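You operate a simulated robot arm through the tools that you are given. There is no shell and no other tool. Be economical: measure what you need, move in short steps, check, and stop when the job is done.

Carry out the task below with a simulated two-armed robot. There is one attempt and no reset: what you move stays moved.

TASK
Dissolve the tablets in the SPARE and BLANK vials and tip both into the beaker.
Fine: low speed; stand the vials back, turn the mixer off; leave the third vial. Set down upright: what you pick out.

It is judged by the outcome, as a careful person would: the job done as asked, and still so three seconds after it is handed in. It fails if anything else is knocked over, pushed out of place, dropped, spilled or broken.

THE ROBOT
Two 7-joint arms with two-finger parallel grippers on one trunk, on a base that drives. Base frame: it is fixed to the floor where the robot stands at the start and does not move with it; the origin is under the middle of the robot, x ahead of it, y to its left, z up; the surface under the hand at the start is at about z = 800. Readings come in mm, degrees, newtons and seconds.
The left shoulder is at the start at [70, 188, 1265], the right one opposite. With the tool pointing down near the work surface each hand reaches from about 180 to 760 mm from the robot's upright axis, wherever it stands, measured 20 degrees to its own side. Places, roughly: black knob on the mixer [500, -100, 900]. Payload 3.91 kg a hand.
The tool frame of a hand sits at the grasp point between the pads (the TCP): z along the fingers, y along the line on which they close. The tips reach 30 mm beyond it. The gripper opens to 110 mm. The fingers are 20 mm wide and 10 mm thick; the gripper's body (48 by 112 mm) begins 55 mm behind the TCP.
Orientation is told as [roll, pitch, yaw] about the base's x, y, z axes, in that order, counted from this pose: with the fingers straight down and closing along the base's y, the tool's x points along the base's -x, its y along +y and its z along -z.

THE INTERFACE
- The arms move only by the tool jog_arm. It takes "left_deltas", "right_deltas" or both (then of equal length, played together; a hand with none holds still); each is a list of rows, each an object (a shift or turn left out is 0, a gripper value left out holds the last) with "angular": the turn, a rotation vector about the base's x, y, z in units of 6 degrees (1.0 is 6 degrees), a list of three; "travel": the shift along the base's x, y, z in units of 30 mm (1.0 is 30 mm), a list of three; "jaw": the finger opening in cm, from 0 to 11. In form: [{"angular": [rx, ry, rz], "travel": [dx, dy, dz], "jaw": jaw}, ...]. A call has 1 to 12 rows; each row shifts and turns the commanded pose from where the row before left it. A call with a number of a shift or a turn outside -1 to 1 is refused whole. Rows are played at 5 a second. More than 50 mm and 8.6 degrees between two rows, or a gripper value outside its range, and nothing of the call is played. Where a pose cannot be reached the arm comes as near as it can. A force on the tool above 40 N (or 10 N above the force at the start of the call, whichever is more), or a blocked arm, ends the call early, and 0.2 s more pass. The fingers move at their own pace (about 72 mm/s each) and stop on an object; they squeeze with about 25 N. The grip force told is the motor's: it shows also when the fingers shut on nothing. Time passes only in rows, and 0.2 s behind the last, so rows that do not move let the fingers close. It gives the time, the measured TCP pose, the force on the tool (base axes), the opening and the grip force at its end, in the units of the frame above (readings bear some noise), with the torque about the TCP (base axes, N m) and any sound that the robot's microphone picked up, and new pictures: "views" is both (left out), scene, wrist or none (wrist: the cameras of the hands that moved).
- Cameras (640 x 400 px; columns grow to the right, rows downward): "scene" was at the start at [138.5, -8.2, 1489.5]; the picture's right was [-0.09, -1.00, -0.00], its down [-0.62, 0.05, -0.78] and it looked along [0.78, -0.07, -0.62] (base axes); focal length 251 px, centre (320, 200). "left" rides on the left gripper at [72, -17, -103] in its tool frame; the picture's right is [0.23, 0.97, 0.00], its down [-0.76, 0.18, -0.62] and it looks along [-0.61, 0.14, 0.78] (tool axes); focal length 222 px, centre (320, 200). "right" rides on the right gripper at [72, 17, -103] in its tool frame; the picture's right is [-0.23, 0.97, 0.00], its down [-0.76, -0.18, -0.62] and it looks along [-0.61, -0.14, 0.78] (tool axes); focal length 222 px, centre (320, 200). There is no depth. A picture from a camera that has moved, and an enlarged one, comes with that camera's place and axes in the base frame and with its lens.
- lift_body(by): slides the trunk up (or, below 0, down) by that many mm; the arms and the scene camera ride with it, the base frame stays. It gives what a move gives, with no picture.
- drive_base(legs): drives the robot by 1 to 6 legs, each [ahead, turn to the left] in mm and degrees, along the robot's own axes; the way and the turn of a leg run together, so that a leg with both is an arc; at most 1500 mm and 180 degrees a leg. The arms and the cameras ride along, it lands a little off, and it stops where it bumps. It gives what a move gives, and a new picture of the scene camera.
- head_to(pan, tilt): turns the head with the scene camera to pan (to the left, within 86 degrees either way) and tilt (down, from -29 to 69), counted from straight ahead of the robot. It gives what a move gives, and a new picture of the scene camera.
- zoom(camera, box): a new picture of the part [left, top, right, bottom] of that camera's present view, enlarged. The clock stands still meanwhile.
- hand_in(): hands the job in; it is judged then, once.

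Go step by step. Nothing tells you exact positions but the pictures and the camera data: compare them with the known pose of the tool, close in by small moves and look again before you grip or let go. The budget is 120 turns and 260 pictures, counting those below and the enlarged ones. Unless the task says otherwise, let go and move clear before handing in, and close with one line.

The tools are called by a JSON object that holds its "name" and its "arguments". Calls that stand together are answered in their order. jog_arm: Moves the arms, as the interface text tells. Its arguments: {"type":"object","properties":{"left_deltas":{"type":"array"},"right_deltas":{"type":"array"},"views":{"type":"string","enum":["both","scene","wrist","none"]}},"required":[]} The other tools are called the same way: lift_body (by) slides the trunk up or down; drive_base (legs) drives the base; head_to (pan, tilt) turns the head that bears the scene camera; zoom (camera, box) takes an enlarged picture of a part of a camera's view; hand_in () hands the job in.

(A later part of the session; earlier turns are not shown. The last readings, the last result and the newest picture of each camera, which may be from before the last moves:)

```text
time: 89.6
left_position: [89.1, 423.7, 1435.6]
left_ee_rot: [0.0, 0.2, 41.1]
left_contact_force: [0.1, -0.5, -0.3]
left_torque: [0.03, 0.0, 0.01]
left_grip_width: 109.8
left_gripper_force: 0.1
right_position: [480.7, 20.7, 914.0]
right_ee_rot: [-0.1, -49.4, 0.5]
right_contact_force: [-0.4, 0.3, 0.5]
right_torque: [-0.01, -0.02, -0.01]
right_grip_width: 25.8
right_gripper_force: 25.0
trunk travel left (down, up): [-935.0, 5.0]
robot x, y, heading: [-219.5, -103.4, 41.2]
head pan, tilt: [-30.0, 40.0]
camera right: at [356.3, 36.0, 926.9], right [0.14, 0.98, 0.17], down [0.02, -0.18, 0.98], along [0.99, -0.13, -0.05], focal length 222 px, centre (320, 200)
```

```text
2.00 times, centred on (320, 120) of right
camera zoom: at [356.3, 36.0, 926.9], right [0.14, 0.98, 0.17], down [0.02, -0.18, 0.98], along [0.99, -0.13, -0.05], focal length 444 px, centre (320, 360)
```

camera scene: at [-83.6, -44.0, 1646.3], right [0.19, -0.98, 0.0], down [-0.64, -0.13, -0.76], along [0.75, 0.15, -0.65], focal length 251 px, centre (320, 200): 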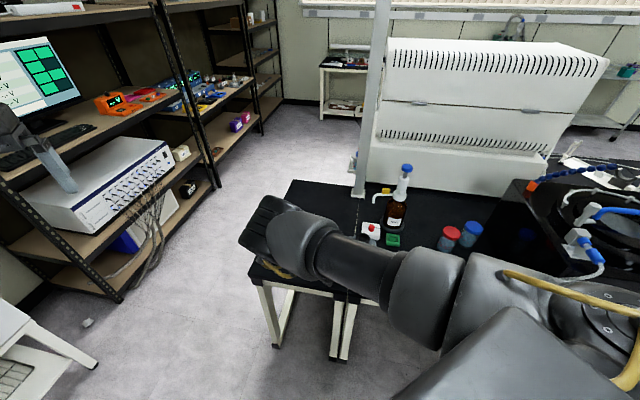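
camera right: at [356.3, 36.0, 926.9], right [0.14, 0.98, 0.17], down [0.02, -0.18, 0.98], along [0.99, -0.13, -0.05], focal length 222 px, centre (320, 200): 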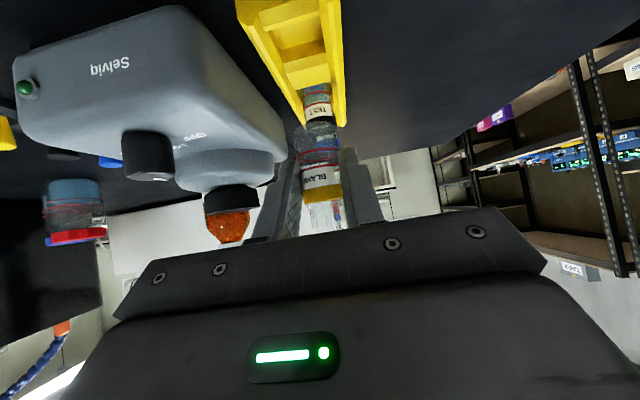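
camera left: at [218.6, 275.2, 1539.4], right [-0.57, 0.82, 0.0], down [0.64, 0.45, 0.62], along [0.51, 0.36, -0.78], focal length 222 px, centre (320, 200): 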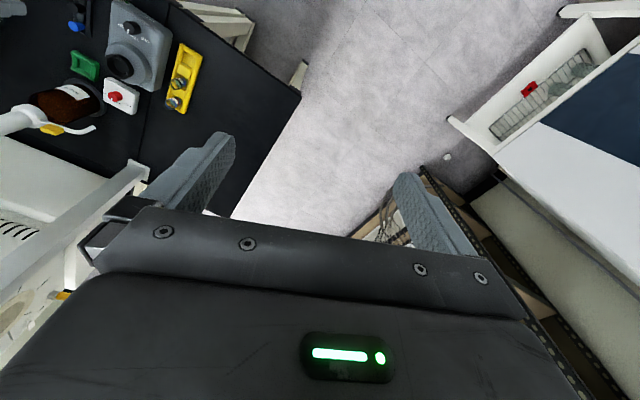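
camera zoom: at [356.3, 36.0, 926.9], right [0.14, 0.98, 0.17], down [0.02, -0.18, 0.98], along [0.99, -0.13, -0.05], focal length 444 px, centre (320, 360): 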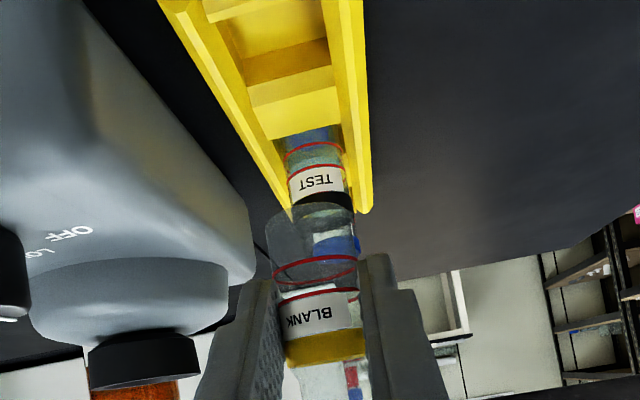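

Lined up with the empty slot. Lowering in.

{"name": "jog_arm", "arguments": {"right_deltas": [{"travel": [0.07, 0.03, -0.4]}, {"travel": [0, 0, -0.5]}, {"travel": [0, 0, -0.4]}, {}], "views": "wrist"}}

{"name": "zoom", "arguments": {"camera": "right", "box": [220, 40, 420, 240]}}

```text
time: 90.6
left_position: [87.9, 423.4, 1436.2]
left_ee_rot: [0.1, 0.2, 41.2]
left_contact_force: [0.5, -0.5, -0.4]
left_torque: [0.03, -0.01, 0.0]
left_grip_width: 110.2
left_gripper_force: 0.1
right_position: [485.1, 21.1, 875.4]
right_ee_rot: [-0.1, -49.6, 0.5]
right_contact_force: [0.3, -0.2, 0.9]
right_torque: [-0.01, 0.02, 0.05]
right_grip_width: 25.6
right_gripper_force: 24.6
trunk travel left (down, up): [-935.0, 5.0]
robot x, y, heading: [-216.3, -100.6, 41.1]
head pan, tilt: [-30.0, 40.0]
camera right: at [358.8, 37.1, 887.7], right [0.14, 0.98, 0.17], down [0.02, -0.18, 0.98], along [0.99, -0.13, -0.05], focal length 222 px, centre (320, 200)
```

right: 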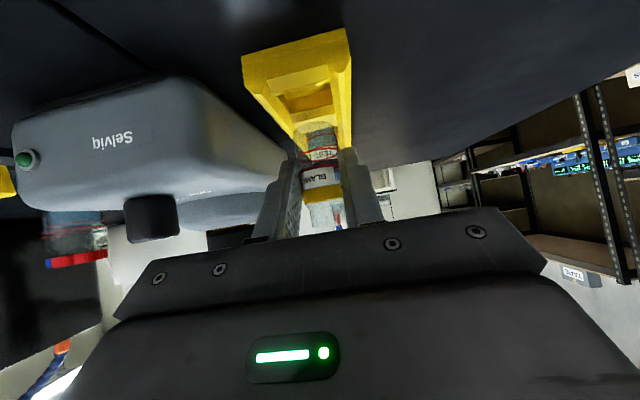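

```text
2.00 times, centred on (320, 140) of right
camera zoom: at [358.8, 37.1, 887.7], right [0.14, 0.98, 0.17], down [0.02, -0.18, 0.98], along [0.99, -0.13, -0.05], focal length 444 px, centre (320, 320)
```

zoom: 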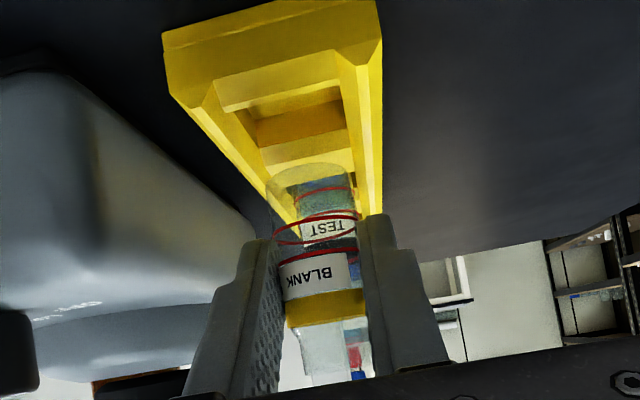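

{"name": "jog_arm", "arguments": {"right_deltas": [{"travel": [-0.08, 0, -0.2]}, {"travel": [0, 0, -0.25]}, {"travel": [0, 0, -0.2]}, {"travel": [0, 0, -0.1]}, {}], "views": "wrist"}}

{"name": "zoom", "arguments": {"camera": "right", "box": [220, 40, 420, 240]}}

```text
time: 91.8
left_position: [85.1, 422.5, 1435.6]
left_ee_rot: [-0.1, 0.0, 41.2]
left_contact_force: [0.8, -0.4, 0.5]
left_torque: [-0.01, 0.03, 0.01]
left_grip_width: 110.2
left_gripper_force: 0.0
right_position: [486.6, 19.2, 860.8]
right_ee_rot: [0.3, -50.3, -0.1]
right_contact_force: [-7.9, 4.0, 8.6]
right_torque: [0.18, 0.05, 0.13]
right_grip_width: 25.4
right_gripper_force: 24.9
trunk travel left (down, up): [-935.0, 5.0]
robot x, y, heading: [-219.4, -102.8, 41.1]
head pan, tilt: [-30.0, 40.0]
camera right: at [361.4, 36.1, 870.8], right [0.14, 0.97, 0.18], down [0.01, -0.18, 0.98], along [0.99, -0.14, -0.03], focal length 222 px, centre (320, 200)
```

right: 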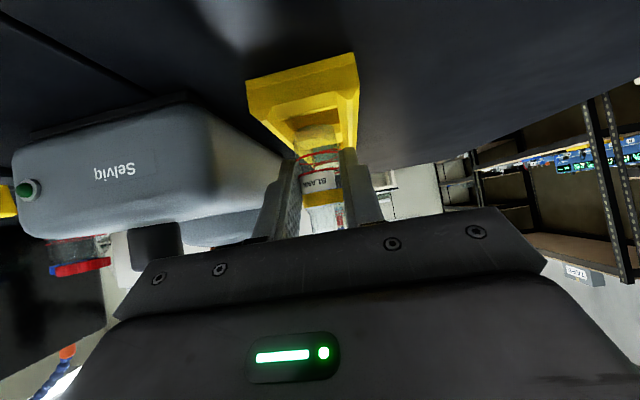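

```text
2.00 times, centred on (320, 140) of right
camera zoom: at [361.4, 36.1, 870.8], right [0.14, 0.97, 0.18], down [0.01, -0.18, 0.98], along [0.99, -0.14, -0.03], focal length 444 px, centre (320, 320)
```

zoom: 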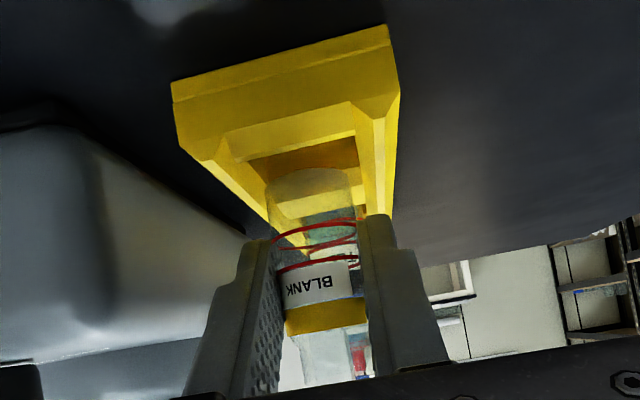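

It touched a rack edge (the bottom is still ~820). I'll lift 12 mm and check alignment.

{"name": "jog_arm", "arguments": {"right_deltas": [{"travel": [0, 0, 0.3]}, {"travel": [0, 0, 0.3]}, {}, {}], "views": "none"}}

{"name": "zoom", "arguments": {"camera": "right", "box": [260, 60, 380, 200]}}

{"name": "head_to", "arguments": {"pan": -38, "tilt": 40}}

```text
time: 92.8
left_position: [89.5, 422.4, 1434.6]
left_ee_rot: [0.1, 0.1, 41.1]
left_contact_force: [0.8, -0.3, -0.1]
left_torque: [-0.01, -0.01, 0.03]
left_grip_width: 110.0
left_gripper_force: 0.1
right_position: [480.0, 21.7, 871.7]
right_ee_rot: [0.0, -49.6, 0.5]
right_contact_force: [0.1, -0.7, -0.4]
right_torque: [0.03, 0.0, 0.03]
right_grip_width: 25.9
right_gripper_force: 25.3
trunk travel left (down, up): [-935.0, 5.0]
robot x, y, heading: [-218.1, -103.4, 41.0]
head pan, tilt: [-30.0, 40.0]
```

```text
2.86 times, centred on (320, 130) of right
camera zoom: at [356.1, 36.9, 883.4], right [0.14, 0.98, 0.17], down [0.02, -0.18, 0.98], along [0.99, -0.13, -0.05], focal length 635 px, centre (320, 400)
```

zoom: 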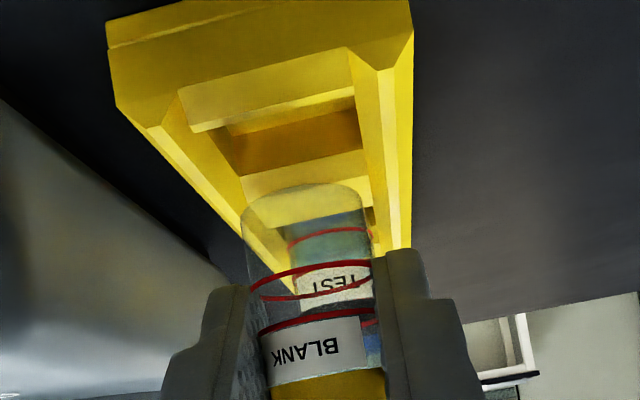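

```text
time: 93.5
left_position: [88.5, 422.4, 1436.1]
left_ee_rot: [0.0, 0.1, 41.2]
left_contact_force: [-0.1, 0.1, 0.0]
left_torque: [-0.02, 0.0, 0.0]
left_grip_width: 110.2
left_gripper_force: 0.1
right_position: [482.7, 20.0, 871.2]
right_ee_rot: [-0.1, -49.6, 0.5]
right_contact_force: [-0.1, 0.8, -0.4]
right_torque: [0.01, 0.0, -0.03]
right_grip_width: 25.7
right_gripper_force: 24.6
trunk travel left (down, up): [-935.0, 5.0]
robot x, y, heading: [-220.2, -102.4, 41.4]
head pan, tilt: [-38.0, 40.0]
camera scene: at [-92.2, -65.3, 1647.2], right [0.06, -1.0, 0.0], down [-0.64, -0.04, -0.77], along [0.76, 0.04, -0.64], focal length 251 px, centre (320, 200)
```

scene: 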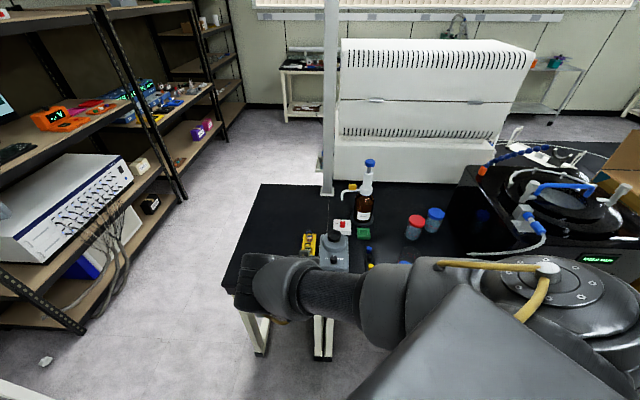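

The vial looks ~3 mm too far forward relative to the pocket. Shifting -3 mm in x and retrying gently.

{"name": "jog_arm", "arguments": {"right_deltas": [{"travel": [-0.1, 0, -0.1]}, {"travel": [0, 0, -0.2]}, {"travel": [0, 0, -0.15]}, {"travel": [0, 0, -0.15]}, {}], "views": "none"}}

{"name": "zoom", "arguments": {"camera": "right", "box": [260, 60, 380, 200]}}

```text
time: 94.7
left_position: [88.1, 423.1, 1436.3]
left_ee_rot: [0.0, 0.1, 41.2]
left_contact_force: [0.7, -0.3, -0.2]
left_torque: [-0.02, 0.01, 0.02]
left_grip_width: 109.8
left_gripper_force: 0.0
right_position: [483.5, 18.0, 856.8]
right_ee_rot: [0.0, -49.9, 0.1]
right_contact_force: [-1.7, 0.8, 1.6]
right_torque: [0.01, 0.04, 0.02]
right_grip_width: 25.8
right_gripper_force: 25.1
trunk travel left (down, up): [-935.0, 5.0]
robot x, y, heading: [-216.5, -101.4, 41.2]
head pan, tilt: [-38.0, 40.0]
```

```text
2.86 times, centred on (320, 130) of right
camera zoom: at [358.3, 35.1, 868.1], right [0.15, 0.97, 0.17], down [0.01, -0.18, 0.98], along [0.99, -0.14, -0.04], focal length 635 px, centre (320, 400)
```

zoom: 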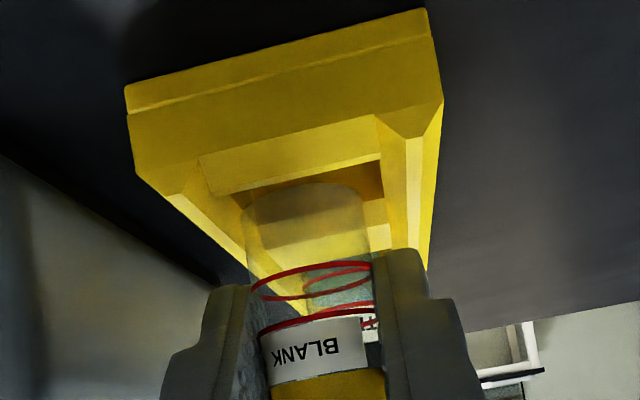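

It now looks inside the pocket outline with ~1 mm margins. Continuing down gently.

{"name": "jog_arm", "arguments": {"right_deltas": [{"travel": [0, 0, -0.1]}, {"travel": [0, 0, -0.1]}, {"travel": [0, 0, -0.1]}, {}], "views": "none"}}

{"name": "zoom", "arguments": {"camera": "right", "box": [260, 60, 380, 200]}}

```text
time: 95.7
left_position: [85.3, 423.9, 1435.7]
left_ee_rot: [-0.1, 0.1, 41.2]
left_contact_force: [1.0, 0.1, 0.5]
left_torque: [0.01, 0.02, 0.0]
left_grip_width: 110.0
left_gripper_force: 0.1
right_position: [488.4, 17.2, 854.7]
right_ee_rot: [0.3, -50.6, -0.7]
right_contact_force: [-9.3, 6.4, 9.9]
right_torque: [0.18, 0.09, 0.05]
right_grip_width: 25.9
right_gripper_force: 25.0
trunk travel left (down, up): [-935.0, 5.0]
robot x, y, heading: [-218.2, -101.6, 41.5]
head pan, tilt: [-38.0, 40.0]
```

```text
2.86 times, centred on (320, 130) of right
camera zoom: at [364.3, 35.1, 864.5], right [0.15, 0.97, 0.18], down [0.0, -0.18, 0.98], along [0.99, -0.15, -0.03], focal length 635 px, centre (320, 400)
```

zoom: 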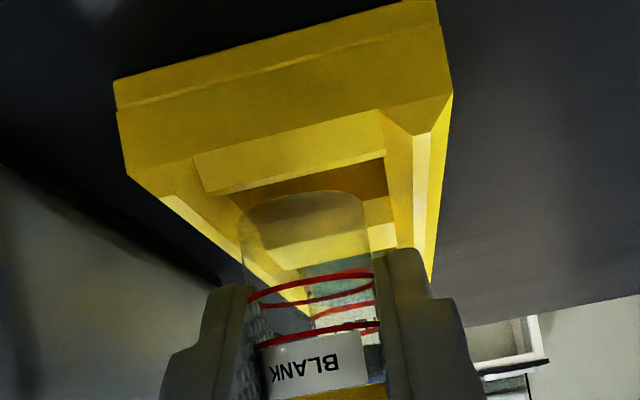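

The arm drifts right as it lowers, so it is again at the edge of its space. I'll lift and turn the base another 12° left, then re-approach.

{"name": "jog_arm", "arguments": {"right_deltas": [{"travel": [0, 0, 0.4]}, {"travel": [0, 0, 0.7]}, {"travel": [0, 0, 0.8]}, {"travel": [0, 0, 0.7]}, {}], "views": "none"}}

{"name": "drive_base", "arguments": {"legs": [[0, 13]]}}

{"name": "jog_arm", "arguments": {"right_deltas": [{"travel": [0, -0.5, 0], "angular": [0, 0, -0.75]}, {"travel": [0.3, -0.9, 0], "angular": [0, 0, -0.75]}, {"travel": [0.4, -0.9, 0], "angular": [0, 0, -0.7]}, {"travel": [0.4, -0.9, 0]}, {}], "views": "wrist"}}

```text
time: 96.9
left_position: [88.4, 422.2, 1435.2]
left_ee_rot: [0.0, 0.0, 41.2]
left_contact_force: [0.1, -0.1, -0.2]
left_torque: [0.0, 0.03, -0.01]
left_grip_width: 109.9
left_gripper_force: 0.0
right_position: [478.1, 19.3, 921.7]
right_ee_rot: [0.0, -49.6, 0.5]
right_contact_force: [-0.4, 0.0, 0.0]
right_torque: [0.03, -0.01, 0.0]
right_grip_width: 26.1
right_gripper_force: 25.1
trunk travel left (down, up): [-935.0, 5.0]
robot x, y, heading: [-218.1, -99.2, 41.1]
head pan, tilt: [-38.0, 40.0]
```

```text
time: 98.1
left_position: [-35.3, 477.9, 1435.6]
left_ee_rot: [0.0, 0.1, 54.2]
left_contact_force: [0.1, -0.5, 0.0]
left_torque: [0.04, 0.01, 0.0]
left_grip_width: 109.9
left_gripper_force: 0.0
right_position: [433.4, 174.5, 919.8]
right_ee_rot: [-0.1, -49.6, 13.5]
right_contact_force: [-0.1, -0.5, -0.4]
right_torque: [0.0, 0.01, 0.0]
right_grip_width: 26.1
right_gripper_force: 25.1
trunk travel left (down, up): [-935.0, 5.0]
robot x, y, heading: [-216.2, -103.2, 54.3]
head pan, tilt: [-38.0, 40.0]
camera scene: at [-102.6, -39.0, 1647.1], right [0.28, -0.96, 0.0], down [-0.62, -0.18, -0.77], along [0.73, 0.21, -0.64], focal length 251 px, centre (320, 200)
```

scene: 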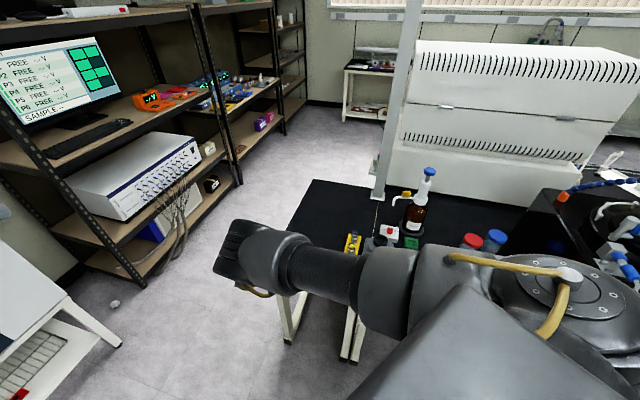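

```text
time: 99.3
left_position: [-37.6, 477.1, 1435.7]
left_ee_rot: [0.0, 0.1, 54.3]
left_contact_force: [0.3, 0.0, -0.1]
left_torque: [0.03, -0.03, 0.0]
left_grip_width: 109.9
left_gripper_force: 0.1
right_position: [467.1, 77.8, 920.7]
right_ee_rot: [-0.1, -49.5, 0.2]
right_contact_force: [1.0, -0.7, -0.5]
right_torque: [0.03, 0.03, 0.02]
right_grip_width: 26.0
right_gripper_force: 25.1
trunk travel left (down, up): [-935.0, 5.0]
robot x, y, heading: [-217.6, -102.6, 54.1]
head pan, tilt: [-38.0, 40.0]
camera right: at [341.9, 94.4, 932.7], right [0.14, 0.97, 0.17], down [0.02, -0.18, 0.98], along [0.99, -0.14, -0.05], focal length 222 px, centre (320, 200)
```

right: 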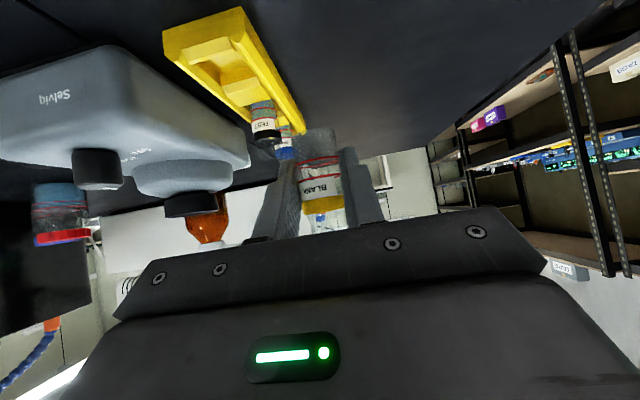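

No reach warnings now. Move over the slot and lower to ~875.

{"name": "jog_arm", "arguments": {"right_deltas": [{"travel": [0.2, -0.7, 0]}, {"travel": [0.2, -0.7, 0]}, {"travel": [0.1, -0.48, -0.3]}, {"travel": [0, 0, -0.6]}, {"travel": [0, 0, -0.6]}, {}, {}], "views": "none"}}

{"name": "zoom", "arguments": {"camera": "right", "box": [260, 60, 380, 200]}}

```text
time: 101.1
left_position: [-37.7, 477.3, 1435.2]
left_ee_rot: [0.0, 0.1, 54.1]
left_contact_force: [-0.1, -0.7, -0.3]
left_torque: [0.02, 0.03, -0.03]
left_grip_width: 110.2
left_gripper_force: 0.0
right_position: [505.9, 7.0, 892.5]
right_ee_rot: [0.5, -51.3, -2.3]
right_contact_force: [0.4, -0.6, -0.5]
right_torque: [0.03, -0.01, 0.0]
right_grip_width: 26.2
right_gripper_force: 25.2
trunk travel left (down, up): [-935.0, 5.0]
robot x, y, heading: [-219.4, -102.9, 54.3]
head pan, tilt: [-38.0, 40.0]
stopped in row 7 (right hand): the arm was blocked; the commanded pose is now the measured one
```

```text
2.86 times, centred on (320, 130) of right
camera zoom: at [380.8, 27.8, 900.5], right [0.17, 0.97, 0.18], down [-0.02, -0.18, 0.98], along [0.98, -0.17, -0.02], focal length 635 px, centre (320, 400)
```

zoom: 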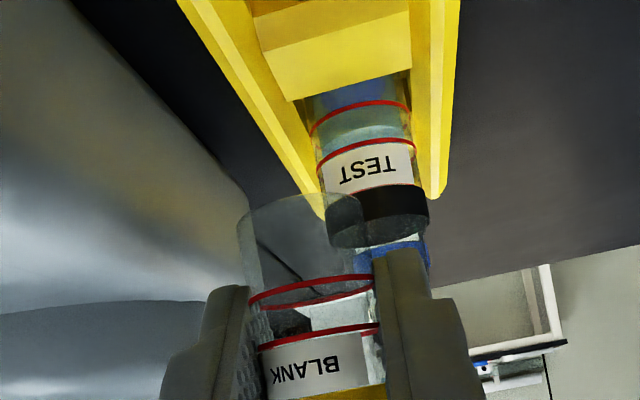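

Blocked again. Let me look down at the arm to see exactly where it contacts.

{"name": "jog_arm", "arguments": {"right_deltas": [{"travel": [0, 0, 0.7]}, {"travel": [0, 0.3, 0.8]}, {"travel": [0, 0.7, 0.3]}, {}], "views": "none"}}

{"name": "head_to", "arguments": {"pan": -20, "tilt": 69}}

{"name": "head_to", "arguments": {"pan": -86, "tilt": 50}}

```text
time: 102.1
left_position: [-38.7, 477.2, 1435.7]
left_ee_rot: [0.0, 0.1, 54.2]
left_contact_force: [-0.6, 0.9, 0.3]
left_torque: [0.0, 0.0, -0.01]
left_grip_width: 109.7
left_gripper_force: 0.1
right_position: [500.9, 40.5, 945.0]
right_ee_rot: [0.7, -51.0, -2.2]
right_contact_force: [-0.1, 0.5, -0.3]
right_torque: [0.0, 0.0, 0.01]
right_grip_width: 26.2
right_gripper_force: 24.8
trunk travel left (down, up): [-935.0, 5.0]
robot x, y, heading: [-219.6, -105.7, 54.3]
head pan, tilt: [-38.0, 40.0]
```

```text
time: 103.0
left_position: [-37.8, 478.3, 1434.8]
left_ee_rot: [0.0, 0.1, 54.1]
left_contact_force: [-0.8, 0.1, -0.7]
left_torque: [0.02, 0.01, 0.01]
left_grip_width: 110.1
left_gripper_force: 0.0
right_position: [502.4, 39.8, 944.0]
right_ee_rot: [0.7, -51.1, -2.1]
right_contact_force: [0.3, -0.3, -0.6]
right_torque: [-0.01, -0.01, -0.02]
right_grip_width: 26.1
right_gripper_force: 25.1
trunk travel left (down, up): [-935.0, 5.0]
robot x, y, heading: [-219.2, -102.7, 54.0]
head pan, tilt: [-20.0, 68.8]
camera scene: at [-139.6, -30.8, 1611.2], right [0.56, -0.83, 0.0], down [-0.77, -0.52, -0.36], along [0.3, 0.2, -0.93], focal length 251 px, centre (320, 200)
```

scene: 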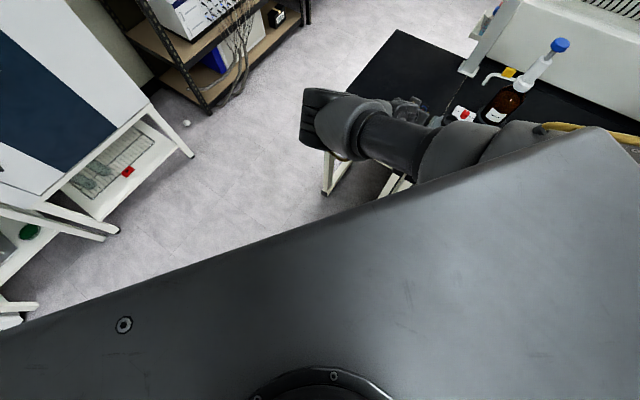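

```text
time: 104.4
left_position: [-37.7, 477.9, 1435.5]
left_ee_rot: [0.0, 0.2, 54.2]
left_contact_force: [-0.1, -0.3, 0.1]
left_torque: [0.0, 0.01, -0.02]
left_grip_width: 110.0
left_gripper_force: 0.2
right_position: [502.2, 40.3, 945.0]
right_ee_rot: [0.6, -51.0, -2.1]
right_contact_force: [-0.6, -0.2, -0.5]
right_torque: [-0.01, -0.02, -0.02]
right_grip_width: 26.0
right_gripper_force: 24.8
trunk travel left (down, up): [-935.0, 5.0]
robot x, y, heading: [-217.5, -97.1, 54.3]
head pan, tilt: [-85.9, 50.0]
camera scene: at [-120.5, -102.6, 1633.1], right [-0.53, -0.85, 0.0], down [-0.65, 0.4, -0.64], along [0.55, -0.34, -0.77], focal length 251 px, centre (320, 200)
```

scene: 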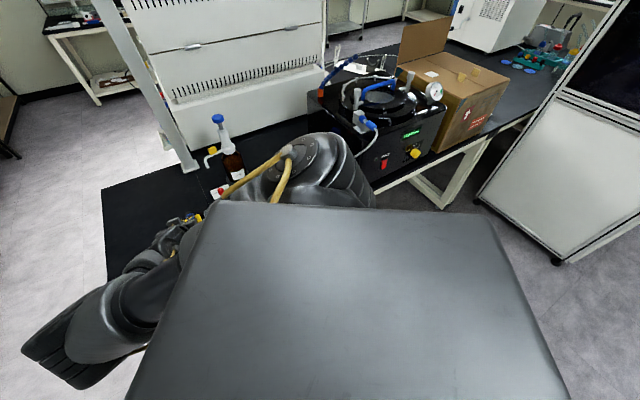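

Now it is clear: the elbow has crossed to the left in front of the chest. I'll raise the hand, back off and turn right, then stretch the arm forward and yaw the hand left so the elbow swings back to the right side.

{"name": "jog_arm", "arguments": {"right_deltas": [{"travel": [0.2, 0.2, 0.9]}, {"travel": [0.2, 0.2, 0.9]}, {"travel": [0.2, 0.2, 0.9]}, {"travel": [0.2, 0.2, 0.9]}, {}], "views": "none"}}

{"name": "drive_base", "arguments": {"legs": [[-130, 0], [0, -34]]}}

{"name": "head_to", "arguments": {"pan": -30, "tilt": 45}}

```text
time: 105.6
left_position: [-38.0, 478.1, 1436.0]
left_ee_rot: [0.0, 0.1, 54.2]
left_contact_force: [0.8, -0.6, -0.2]
left_torque: [-0.02, -0.05, -0.01]
left_grip_width: 110.0
left_gripper_force: 0.1
right_position: [526.6, 64.2, 1052.8]
right_ee_rot: [0.6, -51.1, -2.1]
right_contact_force: [-0.6, -0.6, -0.3]
right_torque: [-0.02, 0.02, -0.01]
right_grip_width: 26.0
right_gripper_force: 24.7
trunk travel left (down, up): [-935.0, 5.0]
robot x, y, heading: [-216.9, -102.7, 54.2]
head pan, tilt: [-85.9, 50.0]
```

```text
time: 108.5
left_position: [185.0, 166.8, 1435.0]
left_ee_rot: [0.0, 0.2, 19.5]
left_contact_force: [-0.5, 0.0, -0.2]
left_torque: [0.0, 0.03, -0.01]
left_grip_width: 110.3
left_gripper_force: 0.1
right_position: [413.1, -493.7, 1052.1]
right_ee_rot: [0.6, -51.1, -36.8]
right_contact_force: [-0.6, -0.1, -0.5]
right_torque: [0.03, -0.03, 0.01]
right_grip_width: 26.1
right_gripper_force: 25.0
trunk travel left (down, up): [-935.0, 5.0]
robot x, y, heading: [-292.2, -207.2, 19.5]
head pan, tilt: [-85.9, 50.0]
camera scene: at [-214.1, -261.6, 1633.1], right [-0.92, -0.4, 0.0], down [-0.31, 0.7, -0.64], along [0.26, -0.59, -0.77], focal length 251 px, centre (320, 200)
```

scene: 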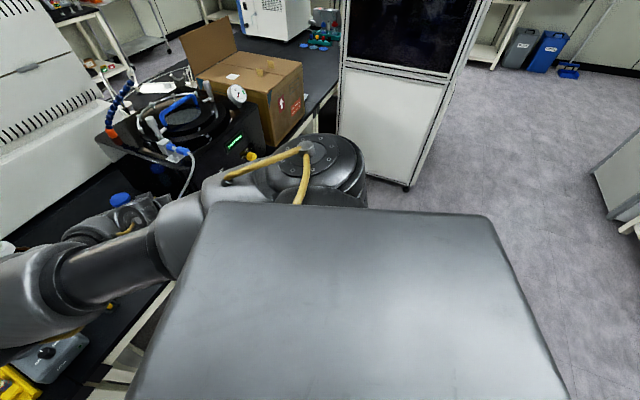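

```text
time: 109.8
left_position: [184.5, 167.4, 1436.1]
left_ee_rot: [0.0, 0.1, 19.5]
left_contact_force: [-0.6, 0.0, 0.6]
left_torque: [0.01, 0.0, 0.0]
left_grip_width: 110.4
left_gripper_force: 0.0
right_position: [412.0, -494.8, 1052.3]
right_ee_rot: [0.6, -51.0, -36.8]
right_contact_force: [-1.1, -0.2, 0.9]
right_torque: [-0.02, -0.02, 0.03]
right_grip_width: 26.1
right_gripper_force: 24.7
trunk travel left (down, up): [-935.0, 5.0]
robot x, y, heading: [-294.8, -210.2, 19.3]
head pan, tilt: [-30.0, 45.0]
camera scene: at [-164.4, -206.3, 1640.0], right [-0.18, -0.98, 0.0], down [-0.7, 0.13, -0.71], along [0.69, -0.13, -0.71], focal length 251 px, centre (320, 200)
```

scene: 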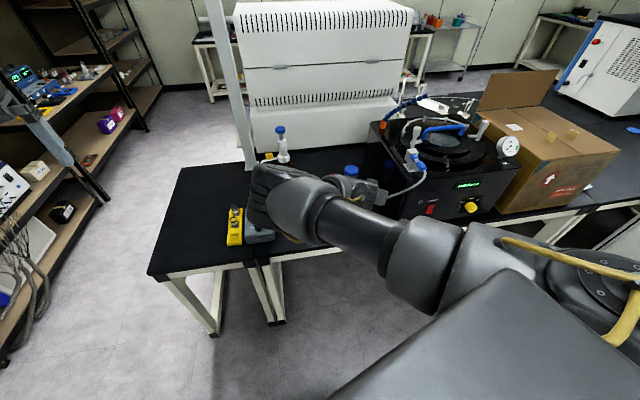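

Now swing the hand left/forward while yawing it to the left.

{"name": "jog_arm", "arguments": {"right_deltas": [{"travel": [0.1, 0.8, 0.2], "angular": [0, 0, 0.95]}, {"travel": [0.1, 0.8, 0.2], "angular": [0, 0, 0.95]}, {"travel": [0.2, 0.8, 0.1], "angular": [0, 0, 0.95]}, {"travel": [0.2, 0.8, 0.1], "angular": [0, 0, 0.95]}, {"travel": [0.2, 0.8, 0.1], "angular": [0, 0, 0.95]}, {"travel": [0.2, 0.8, 0.1], "angular": [0, 0, 0.95]}, {"travel": [0.2, 0.8, 0.1], "angular": [0, 0, 0.95]}, {"travel": [0.2, 0.8, 0], "angular": [0, 0, 0.95]}, {"travel": [0.2, 0.8, 0], "angular": [0, 0, 0.95]}, {"travel": [0.2, 0.8, 0], "angular": [0, 0, 0.95]}, {"angular": [0, 0, 0.95]}, {}], "views": "scene"}}

```text
time: 112.3
left_position: [185.4, 166.4, 1436.1]
left_ee_rot: [0.0, 0.1, 19.5]
left_contact_force: [0.3, 0.7, 0.7]
left_torque: [0.0, -0.04, 0.01]
left_grip_width: 110.0
left_gripper_force: 0.1
right_position: [467.5, -254.3, 1078.1]
right_ee_rot: [0.6, -51.1, 25.9]
right_contact_force: [0.9, 0.4, 0.4]
right_torque: [-0.03, -0.01, 0.0]
right_grip_width: 26.1
right_gripper_force: 25.4
trunk travel left (down, up): [-935.0, 5.0]
robot x, y, heading: [-295.7, -206.6, 19.4]
head pan, tilt: [-30.0, 45.0]
camera scene: at [-164.3, -206.5, 1640.0], right [-0.18, -0.98, 0.0], down [-0.7, 0.13, -0.71], along [0.7, -0.13, -0.71], focal length 251 px, centre (320, 200)
```

scene: 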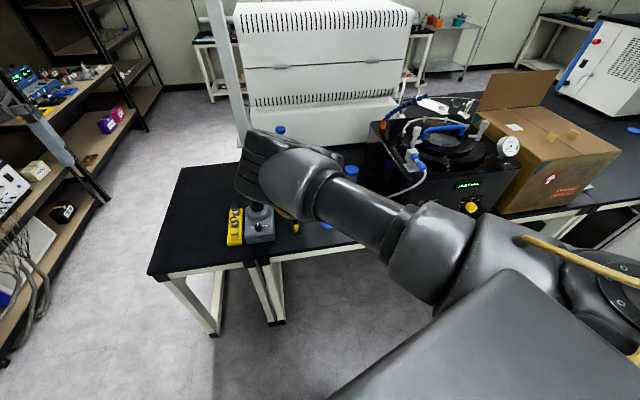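

{"name": "jog_arm", "arguments": {"right_deltas": [{"angular": [0, 0, 0.95]}, {"angular": [0, 0, 0.95]}, {"angular": [0, 0, 0.95]}, {"angular": [0, 0, 0.95]}, {"angular": [0, 0, 0.95]}, {"angular": [0, 0, 0.95]}, {"angular": [0, 0, 0.95]}, {"angular": [0, 0, 0.95]}, {"angular": [0, 0, 0.95]}, {}], "views": "scene"}}

```text
time: 114.5
left_position: [184.4, 166.9, 1435.7]
left_ee_rot: [0.0, 0.2, 19.5]
left_contact_force: [0.3, -0.1, 0.5]
left_torque: [0.0, -0.01, 0.02]
left_grip_width: 110.1
left_gripper_force: 0.1
right_position: [466.3, -254.5, 1078.9]
right_ee_rot: [0.7, -51.1, 77.1]
right_contact_force: [-0.3, 1.0, -0.3]
right_torque: [-0.01, 0.0, -0.03]
right_grip_width: 26.3
right_gripper_force: 24.7
trunk travel left (down, up): [-935.0, 5.0]
robot x, y, heading: [-293.8, -210.1, 19.4]
head pan, tilt: [-30.0, 45.0]
camera scene: at [-164.2, -206.1, 1640.0], right [-0.18, -0.98, 0.0], down [-0.7, 0.13, -0.71], along [0.7, -0.13, -0.71], focal length 251 px, centre (320, 200)
```

scene: 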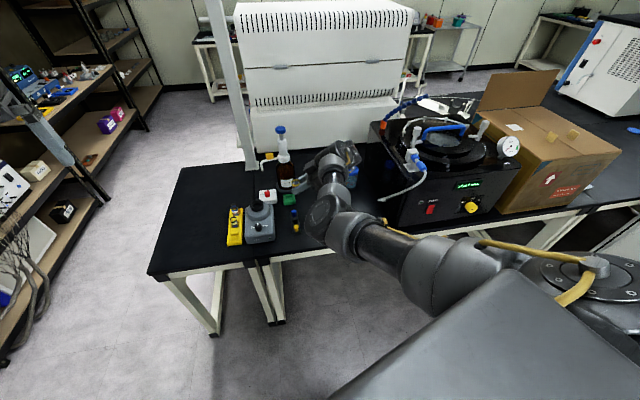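

The elbow has come around. I'll pull the hand back a bit with the left-pointing yaw so it folds outward to the right.

{"name": "jog_arm", "arguments": {"right_deltas": [{"travel": [-0.6, 0.6, 0], "angular": [0, 0, 0.3]}, {"travel": [-0.6, 0.6, 0], "angular": [0, 0, 0.3]}, {"travel": [-0.6, 0.6, 0], "angular": [0, 0, 0.3]}, {"travel": [-0.6, 0.6, 0], "angular": [0, 0, 0.3]}, {"travel": [-0.6, 0.6, 0]}, {"travel": [-0.6, 0.6, 0]}, {"travel": [-0.6, 0.6, 0]}, {"travel": [-0.6, 0.6, 0]}, {}], "views": "scene"}}

```text
time: 116.8
left_position: [184.4, 166.8, 1436.4]
left_ee_rot: [-0.1, 0.1, 19.5]
left_contact_force: [0.4, -0.2, -0.5]
left_torque: [0.03, 0.02, 0.0]
left_grip_width: 110.1
left_gripper_force: 0.1
right_position: [359.8, -159.9, 1086.1]
right_ee_rot: [-4.0, -48.2, 84.2]
right_contact_force: [0.1, -0.9, 0.5]
right_torque: [-0.01, -0.02, 0.01]
right_grip_width: 25.9
right_gripper_force: 25.2
trunk travel left (down, up): [-935.0, 5.0]
robot x, y, heading: [-294.2, -205.5, 19.5]
head pan, tilt: [-30.0, 45.0]
stopped in row 9 (right hand): the arm was blocked; the commanded pose is now the measured one
camera scene: at [-164.0, -206.2, 1640.0], right [-0.18, -0.98, 0.0], down [-0.7, 0.13, -0.71], along [0.69, -0.13, -0.71], focal length 251 px, centre (320, 200)
```

scene: 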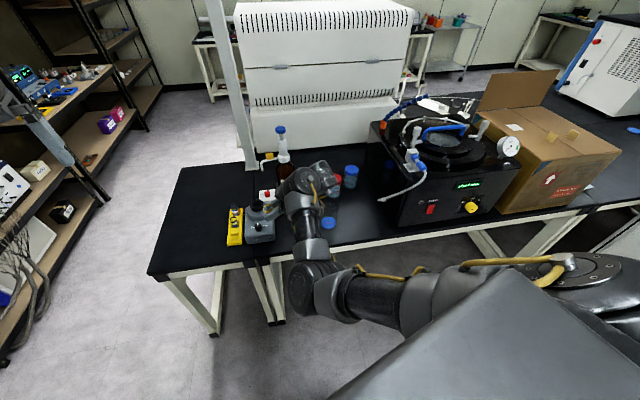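

The elbow is now low and central. I'll move the hand to the robot's right (in front of the bench edge) keeping the leftward yaw, to drive the elbow out to the right.

{"name": "jog_arm", "arguments": {"right_deltas": [{"travel": [0.3, -0.9, 0], "angular": [0, 0, 0.3]}, {"travel": [0.3, -0.9, 0], "angular": [0, 0, 0.3]}, {"travel": [0, -0.9, 0], "angular": [0, 0, 0.3]}, {"travel": [0, -0.9, 0], "angular": [0, 0, 0.3]}, {"travel": [0, -0.9, 0]}, {"travel": [0, -0.9, 0]}, {"travel": [0, -0.9, 0]}, {"travel": [0, -0.9, 0]}, {"travel": [0, -0.9, 0]}, {}], "views": "scene"}}

```text
time: 119.0
left_position: [185.4, 168.6, 1436.0]
left_ee_rot: [-0.1, 0.2, 19.5]
left_contact_force: [-0.4, 0.0, -0.7]
left_torque: [-0.01, 0.0, 0.0]
left_grip_width: 109.9
left_gripper_force: 0.0
right_position: [372.8, -272.4, 1055.0]
right_ee_rot: [-3.8, -48.5, 91.5]
right_contact_force: [0.5, 0.4, 0.1]
right_torque: [-0.03, -0.01, -0.03]
right_grip_width: 25.8
right_gripper_force: 24.5
right hand out of reach, approached as far as the arm can: row 4, 5, 6, 7, 8, 9
trunk travel left (down, up): [-935.0, 5.0]
robot x, y, heading: [-293.1, -208.5, 19.4]
head pan, tilt: [-30.0, 45.0]
camera scene: at [-164.8, -204.8, 1640.0], right [-0.18, -0.98, 0.0], down [-0.7, 0.13, -0.71], along [0.7, -0.13, -0.71], focal length 251 px, centre (320, 200)
```

scene: 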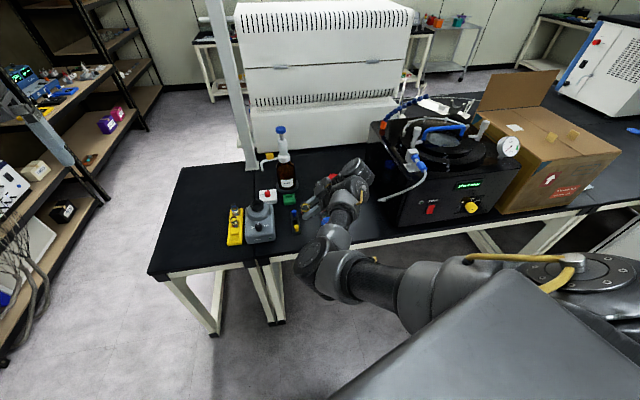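

The elbow is still left. I'll take the hand far to the robot's right side (free space in front of the bench), where the elbow must end up behind/right.

{"name": "jog_arm", "arguments": {"right_deltas": [{"travel": [-0.2, -0.6, 0.2], "angular": [0, 0, -0.95]}, {"travel": [-0.3, -0.9, 0.2], "angular": [0, 0, -0.95]}, {"travel": [-0.45, -0.9, 0], "angular": [0, 0, -0.95]}, {"travel": [-0.45, -0.9, 0], "angular": [0, 0, -0.95]}, {"travel": [-0.45, -0.9, 0], "angular": [0, 0, -0.95]}, {"travel": [-0.45, -0.9, 0], "angular": [0, 0, -0.95]}, {"travel": [-0.45, -0.9, 0], "angular": [0, 0, -0.95]}, {"travel": [-0.45, -0.9, 0], "angular": [0, 0, -0.95]}, {"travel": [-0.45, -0.9, 0], "angular": [0, 0, -0.95]}, {"travel": [-0.45, -0.9, 0], "angular": [0, 0, -0.95]}, {"travel": [-0.45, -0.9, 0], "angular": [0, 0, -0.95]}, {"travel": [-0.45, -0.9, 0], "angular": [0, 0, -0.95]}], "views": "none"}}

{"name": "head_to", "arguments": {"pan": -60, "tilt": 42}}

```text
time: 121.5
left_position: [184.1, 165.1, 1436.5]
left_ee_rot: [0.1, 0.2, 19.5]
left_contact_force: [0.3, -0.2, -0.4]
left_torque: [0.02, -0.03, 0.06]
left_grip_width: 110.0
left_gripper_force: 0.0
right_position: [212.2, -555.6, 1055.8]
right_ee_rot: [-3.7, -48.5, 23.0]
right_contact_force: [0.1, -0.7, 0.0]
right_torque: [0.02, -0.01, 0.01]
right_grip_width: 25.9
right_gripper_force: 24.8
right hand out of reach, approached as far as the arm can: row 2, 3, 4, 6
trunk travel left (down, up): [-935.0, 5.0]
robot x, y, heading: [-293.9, -209.1, 19.7]
head pan, tilt: [-30.0, 45.0]
```

```text
time: 122.5
left_position: [185.1, 167.2, 1435.6]
left_ee_rot: [0.0, 0.1, 19.4]
left_contact_force: [-0.4, -0.9, 0.3]
left_torque: [0.0, 0.0, 0.02]
left_grip_width: 109.8
left_gripper_force: 0.0
right_position: [212.6, -555.2, 1055.7]
right_ee_rot: [-3.6, -48.5, 23.2]
right_contact_force: [-0.4, -0.6, 0.2]
right_torque: [-0.02, 0.0, -0.01]
right_grip_width: 26.4
right_gripper_force: 24.8
trunk travel left (down, up): [-935.0, 5.0]
robot x, y, heading: [-294.9, -209.2, 19.5]
head pan, tilt: [-60.0, 42.0]
camera scene: at [-180.5, -245.5, 1644.3], right [-0.65, -0.76, 0.0], down [-0.51, 0.43, -0.74], along [0.57, -0.48, -0.67], focal length 251 px, centre (320, 200)
```

scene: 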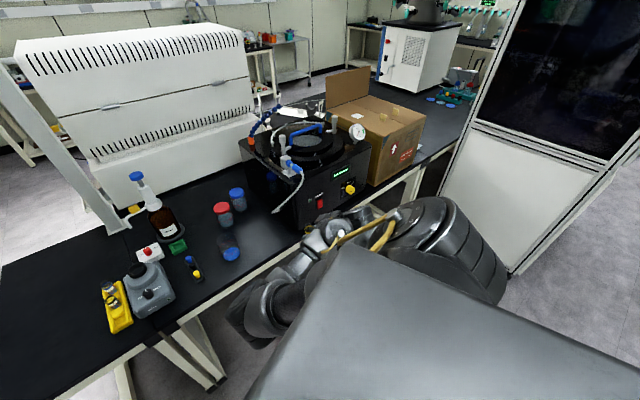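

{"name": "jog_arm", "arguments": {"right_deltas": [{"travel": [0, 0, -0.4], "angular": [0.36, -0.85, 0]}, {"travel": [0, 0, -0.4], "angular": [0.36, -0.85, 0]}, {"travel": [0, 0, -0.4], "angular": [0.36, -0.85, 0]}, {"travel": [0, 0, -0.4], "angular": [0.36, -0.85, 0]}, {"travel": [0, 0, -0.4], "angular": [0.36, -0.85, 0]}, {"travel": [0, 0, -0.4], "angular": [0.36, -0.85, 0]}, {"travel": [0, 0, -0.4], "angular": [0.36, -0.85, 0]}, {"angular": [0, 0, 0.9]}, {"angular": [0, 0, 0.9]}, {"angular": [0, 0, 0.9]}, {"angular": [0, 0, 0.9]}, {}], "views": "scene"}}

```text
time: 125.1
left_position: [184.5, 168.0, 1435.8]
left_ee_rot: [-0.2, 0.1, 19.6]
left_contact_force: [-0.7, -0.3, 0.4]
left_torque: [0.0, 0.03, 0.01]
left_grip_width: 110.0
left_gripper_force: 0.1
right_position: [371.5, -486.6, 1046.5]
right_ee_rot: [-4.2, -79.8, 44.9]
right_contact_force: [0.5, 0.0, -0.3]
right_torque: [0.04, -0.01, -0.03]
right_grip_width: 26.1
right_gripper_force: 25.2
right hand out of reach, approached as far as the arm can: row 1, 2, 3, 4, 5, 6, 7, 8, 9, 10, 11
trunk travel left (down, up): [-935.0, 5.0]
robot x, y, heading: [-297.1, -206.0, 19.4]
head pan, tilt: [-60.0, 42.0]
camera scene: at [-181.1, -244.2, 1644.4], right [-0.65, -0.76, 0.0], down [-0.51, 0.43, -0.74], along [0.56, -0.48, -0.67], focal length 251 px, centre (320, 200)
```

scene: 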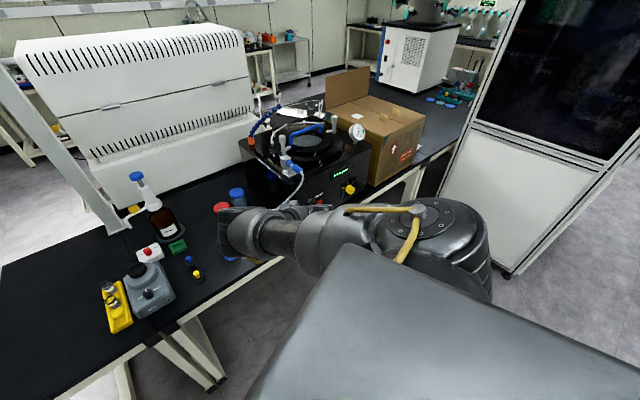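

The posture can't easily be undone here. New plan: stand the empty BLANK upright on a clear spot of the bench near (455,-270) with this arm, then use the left arm (still in its good posture) for the rest. First bring the hand back over the bench.

{"name": "jog_arm", "arguments": {"right_deltas": [{"travel": [0.2, 0.5, 0.2], "angular": [-0.64, 0.64, 0]}, {"travel": [0.2, 0.6, 0.2], "angular": [-0.64, 0.64, 0]}, {"travel": [0.3, 0.7, 0.2], "angular": [-0.64, 0.64, 0]}, {"travel": [0.3, 0.7, 0.2], "angular": [-0.64, 0.64, 0]}, {"travel": [0.3, 0.7, 0.2], "angular": [-0.64, 0.64, 0]}, {"travel": [0.3, 0.7, 0], "angular": [-0.25, 0.25, -0.8]}, {"travel": [0.4, 0.7, 0], "angular": [0, 0, -0.8]}, {"travel": [0.4, 0.8, 0], "angular": [0, 0, -0.8]}, {"travel": [0.4, 0.8, 0], "angular": [0, 0, -0.8]}, {"travel": [0.3, 0.8, 0], "angular": [0, 0, -0.6]}, {}], "views": "none"}}

{"name": "head_to", "arguments": {"pan": -30, "tilt": 45}}

```text
time: 127.5
left_position: [185.5, 166.4, 1434.8]
left_ee_rot: [0.1, 0.1, 19.6]
left_contact_force: [0.1, -0.1, -0.5]
left_torque: [0.02, -0.01, -0.02]
left_grip_width: 109.9
left_gripper_force: 0.0
right_position: [469.3, -280.4, 1081.8]
right_ee_rot: [-5.0, -51.2, 22.2]
right_contact_force: [-0.4, 0.2, 0.6]
right_torque: [0.03, 0.0, 0.01]
right_grip_width: 26.1
right_gripper_force: 25.0
trunk travel left (down, up): [-935.0, 5.0]
robot x, y, heading: [-292.7, -208.6, 19.5]
head pan, tilt: [-60.0, 42.0]
```

```text
time: 128.4
left_position: [183.8, 168.3, 1436.1]
left_ee_rot: [0.1, 0.1, 19.4]
left_contact_force: [0.3, 0.4, -0.9]
left_torque: [-0.01, -0.02, 0.02]
left_grip_width: 110.2
left_gripper_force: 0.0
right_position: [468.5, -280.9, 1079.9]
right_ee_rot: [-5.3, -50.9, 22.6]
right_contact_force: [0.6, -0.3, 0.0]
right_torque: [0.0, -0.03, 0.0]
right_grip_width: 25.8
right_gripper_force: 25.0
trunk travel left (down, up): [-935.0, 5.0]
robot x, y, heading: [-294.1, -208.0, 19.5]
head pan, tilt: [-30.0, 45.0]
camera scene: at [-164.2, -206.2, 1640.0], right [-0.18, -0.98, 0.0], down [-0.7, 0.13, -0.71], along [0.69, -0.13, -0.71], focal length 251 px, centre (320, 200)
```

scene: 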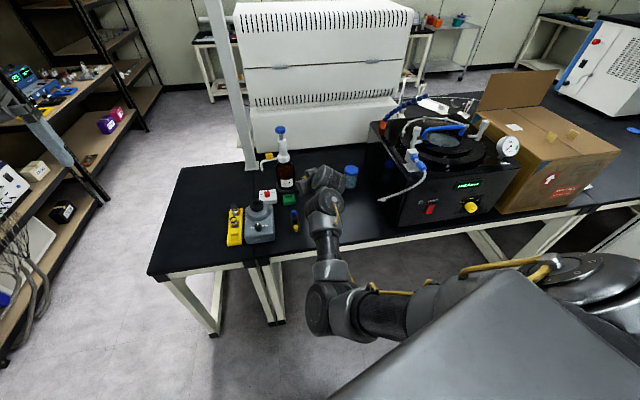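

The arm is now in a workable "forearm forward" posture. Keeping the arm still, I'll translate the base to the left (turn, drive, turn back, reverse) so the hand ends up near the rack.

{"name": "drive_base", "arguments": {"legs": [[0, 45], [470, 0], [0, -54.5], [-170, 0]]}}

```text
time: 136.9
left_position: [269.7, 494.4, 1434.5]
left_ee_rot: [0.0, 0.2, 11.0]
left_contact_force: [0.5, 0.6, -0.2]
left_torque: [0.02, 0.01, 0.01]
left_grip_width: 110.0
left_gripper_force: 0.1
right_position: [483.7, 8.5, 1077.2]
right_ee_rot: [-5.4, -50.6, 14.2]
right_contact_force: [-0.8, -1.0, -0.2]
right_torque: [0.0, -0.02, 0.01]
right_grip_width: 25.8
right_gripper_force: 24.6
trunk travel left (down, up): [-935.0, 5.0]
robot x, y, heading: [-258.4, 193.0, 11.0]
head pan, tilt: [-30.0, 45.0]
camera scene: at [-128.4, 176.7, 1639.8], right [-0.32, -0.95, 0.0], down [-0.67, 0.23, -0.71], along [0.67, -0.23, -0.71], focal length 251 px, centre (320, 200)
```

scene: 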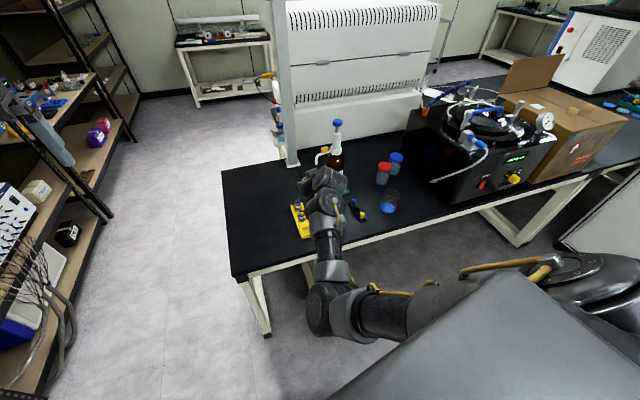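

Excellent: the hand is above the rack at (484,8.5,1077). I'll straighten the orientation and descend to ~930.

{"name": "jog_arm", "arguments": {"right_deltas": [{"travel": [0, 0.2, -0.5], "angular": [0.28, 0.13, -0.84]}, {"travel": [0, 0.2, -0.8], "angular": [0.27, 0.12, -0.83]}, {"travel": [0, 0, -0.9]}, {"travel": [0, 0, -0.9]}, {"travel": [0, 0, -0.9]}, {"travel": [0, 0, -0.9]}, {}], "views": "wrist"}}

{"name": "zoom", "arguments": {"camera": "right", "box": [220, 20, 420, 220]}}

```text
time: 138.5
left_position: [269.4, 494.7, 1436.2]
left_ee_rot: [0.1, 0.1, 11.1]
left_contact_force: [0.2, 0.0, 0.7]
left_torque: [-0.04, 0.0, 0.0]
left_grip_width: 109.8
left_gripper_force: 0.0
right_position: [480.9, 19.8, 928.4]
right_ee_rot: [0.0, -49.6, 0.0]
right_contact_force: [0.3, 0.0, 0.0]
right_torque: [0.02, 0.01, -0.03]
right_grip_width: 26.1
right_gripper_force: 25.3
trunk travel left (down, up): [-935.0, 5.0]
robot x, y, heading: [-258.8, 190.9, 11.1]
head pan, tilt: [-30.0, 45.0]
camera right: at [355.0, 37.2, 941.0], right [0.15, 0.97, 0.17], down [0.02, -0.18, 0.98], along [0.99, -0.14, -0.04], focal length 222 px, centre (320, 200)
```

right: 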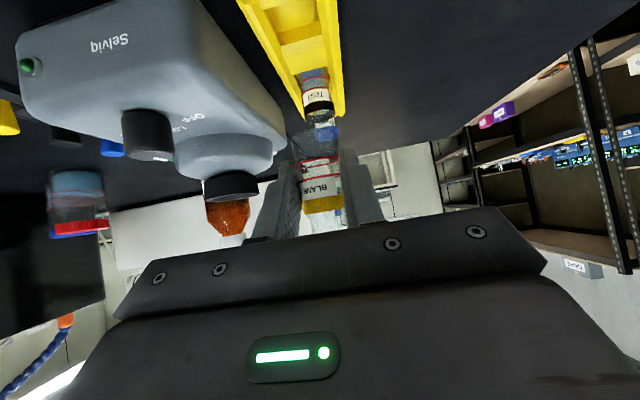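

```text
2.00 times, centred on (320, 120) of right
camera zoom: at [355.0, 37.2, 941.0], right [0.15, 0.97, 0.17], down [0.02, -0.18, 0.98], along [0.99, -0.14, -0.04], focal length 444 px, centre (320, 360)
```

zoom: 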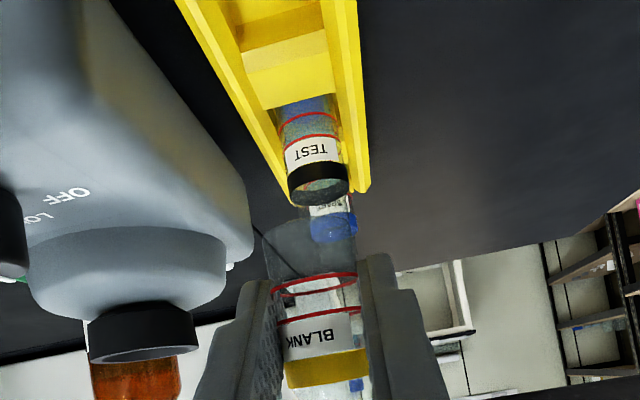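

The vial seems to have tilted in the grip (bottom toward the robot). Let me zoom closely to measure it.

{"name": "zoom", "arguments": {"camera": "right", "box": [280, 120, 360, 230]}}

```text
3.64 times, centred on (320, 175) of right
camera zoom: at [355.0, 37.2, 941.0], right [0.15, 0.97, 0.17], down [0.02, -0.18, 0.98], along [0.99, -0.14, -0.04], focal length 808 px, centre (320, 291)
```

zoom: 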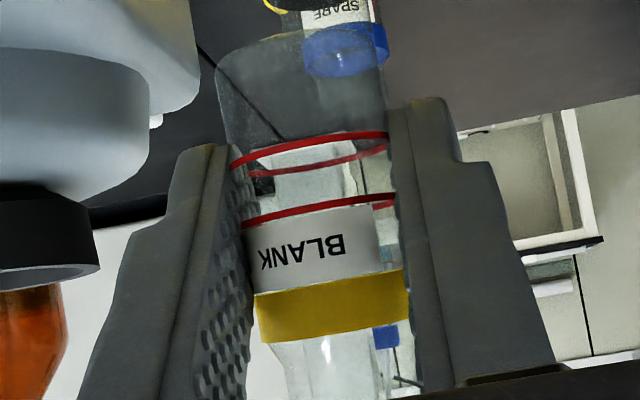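

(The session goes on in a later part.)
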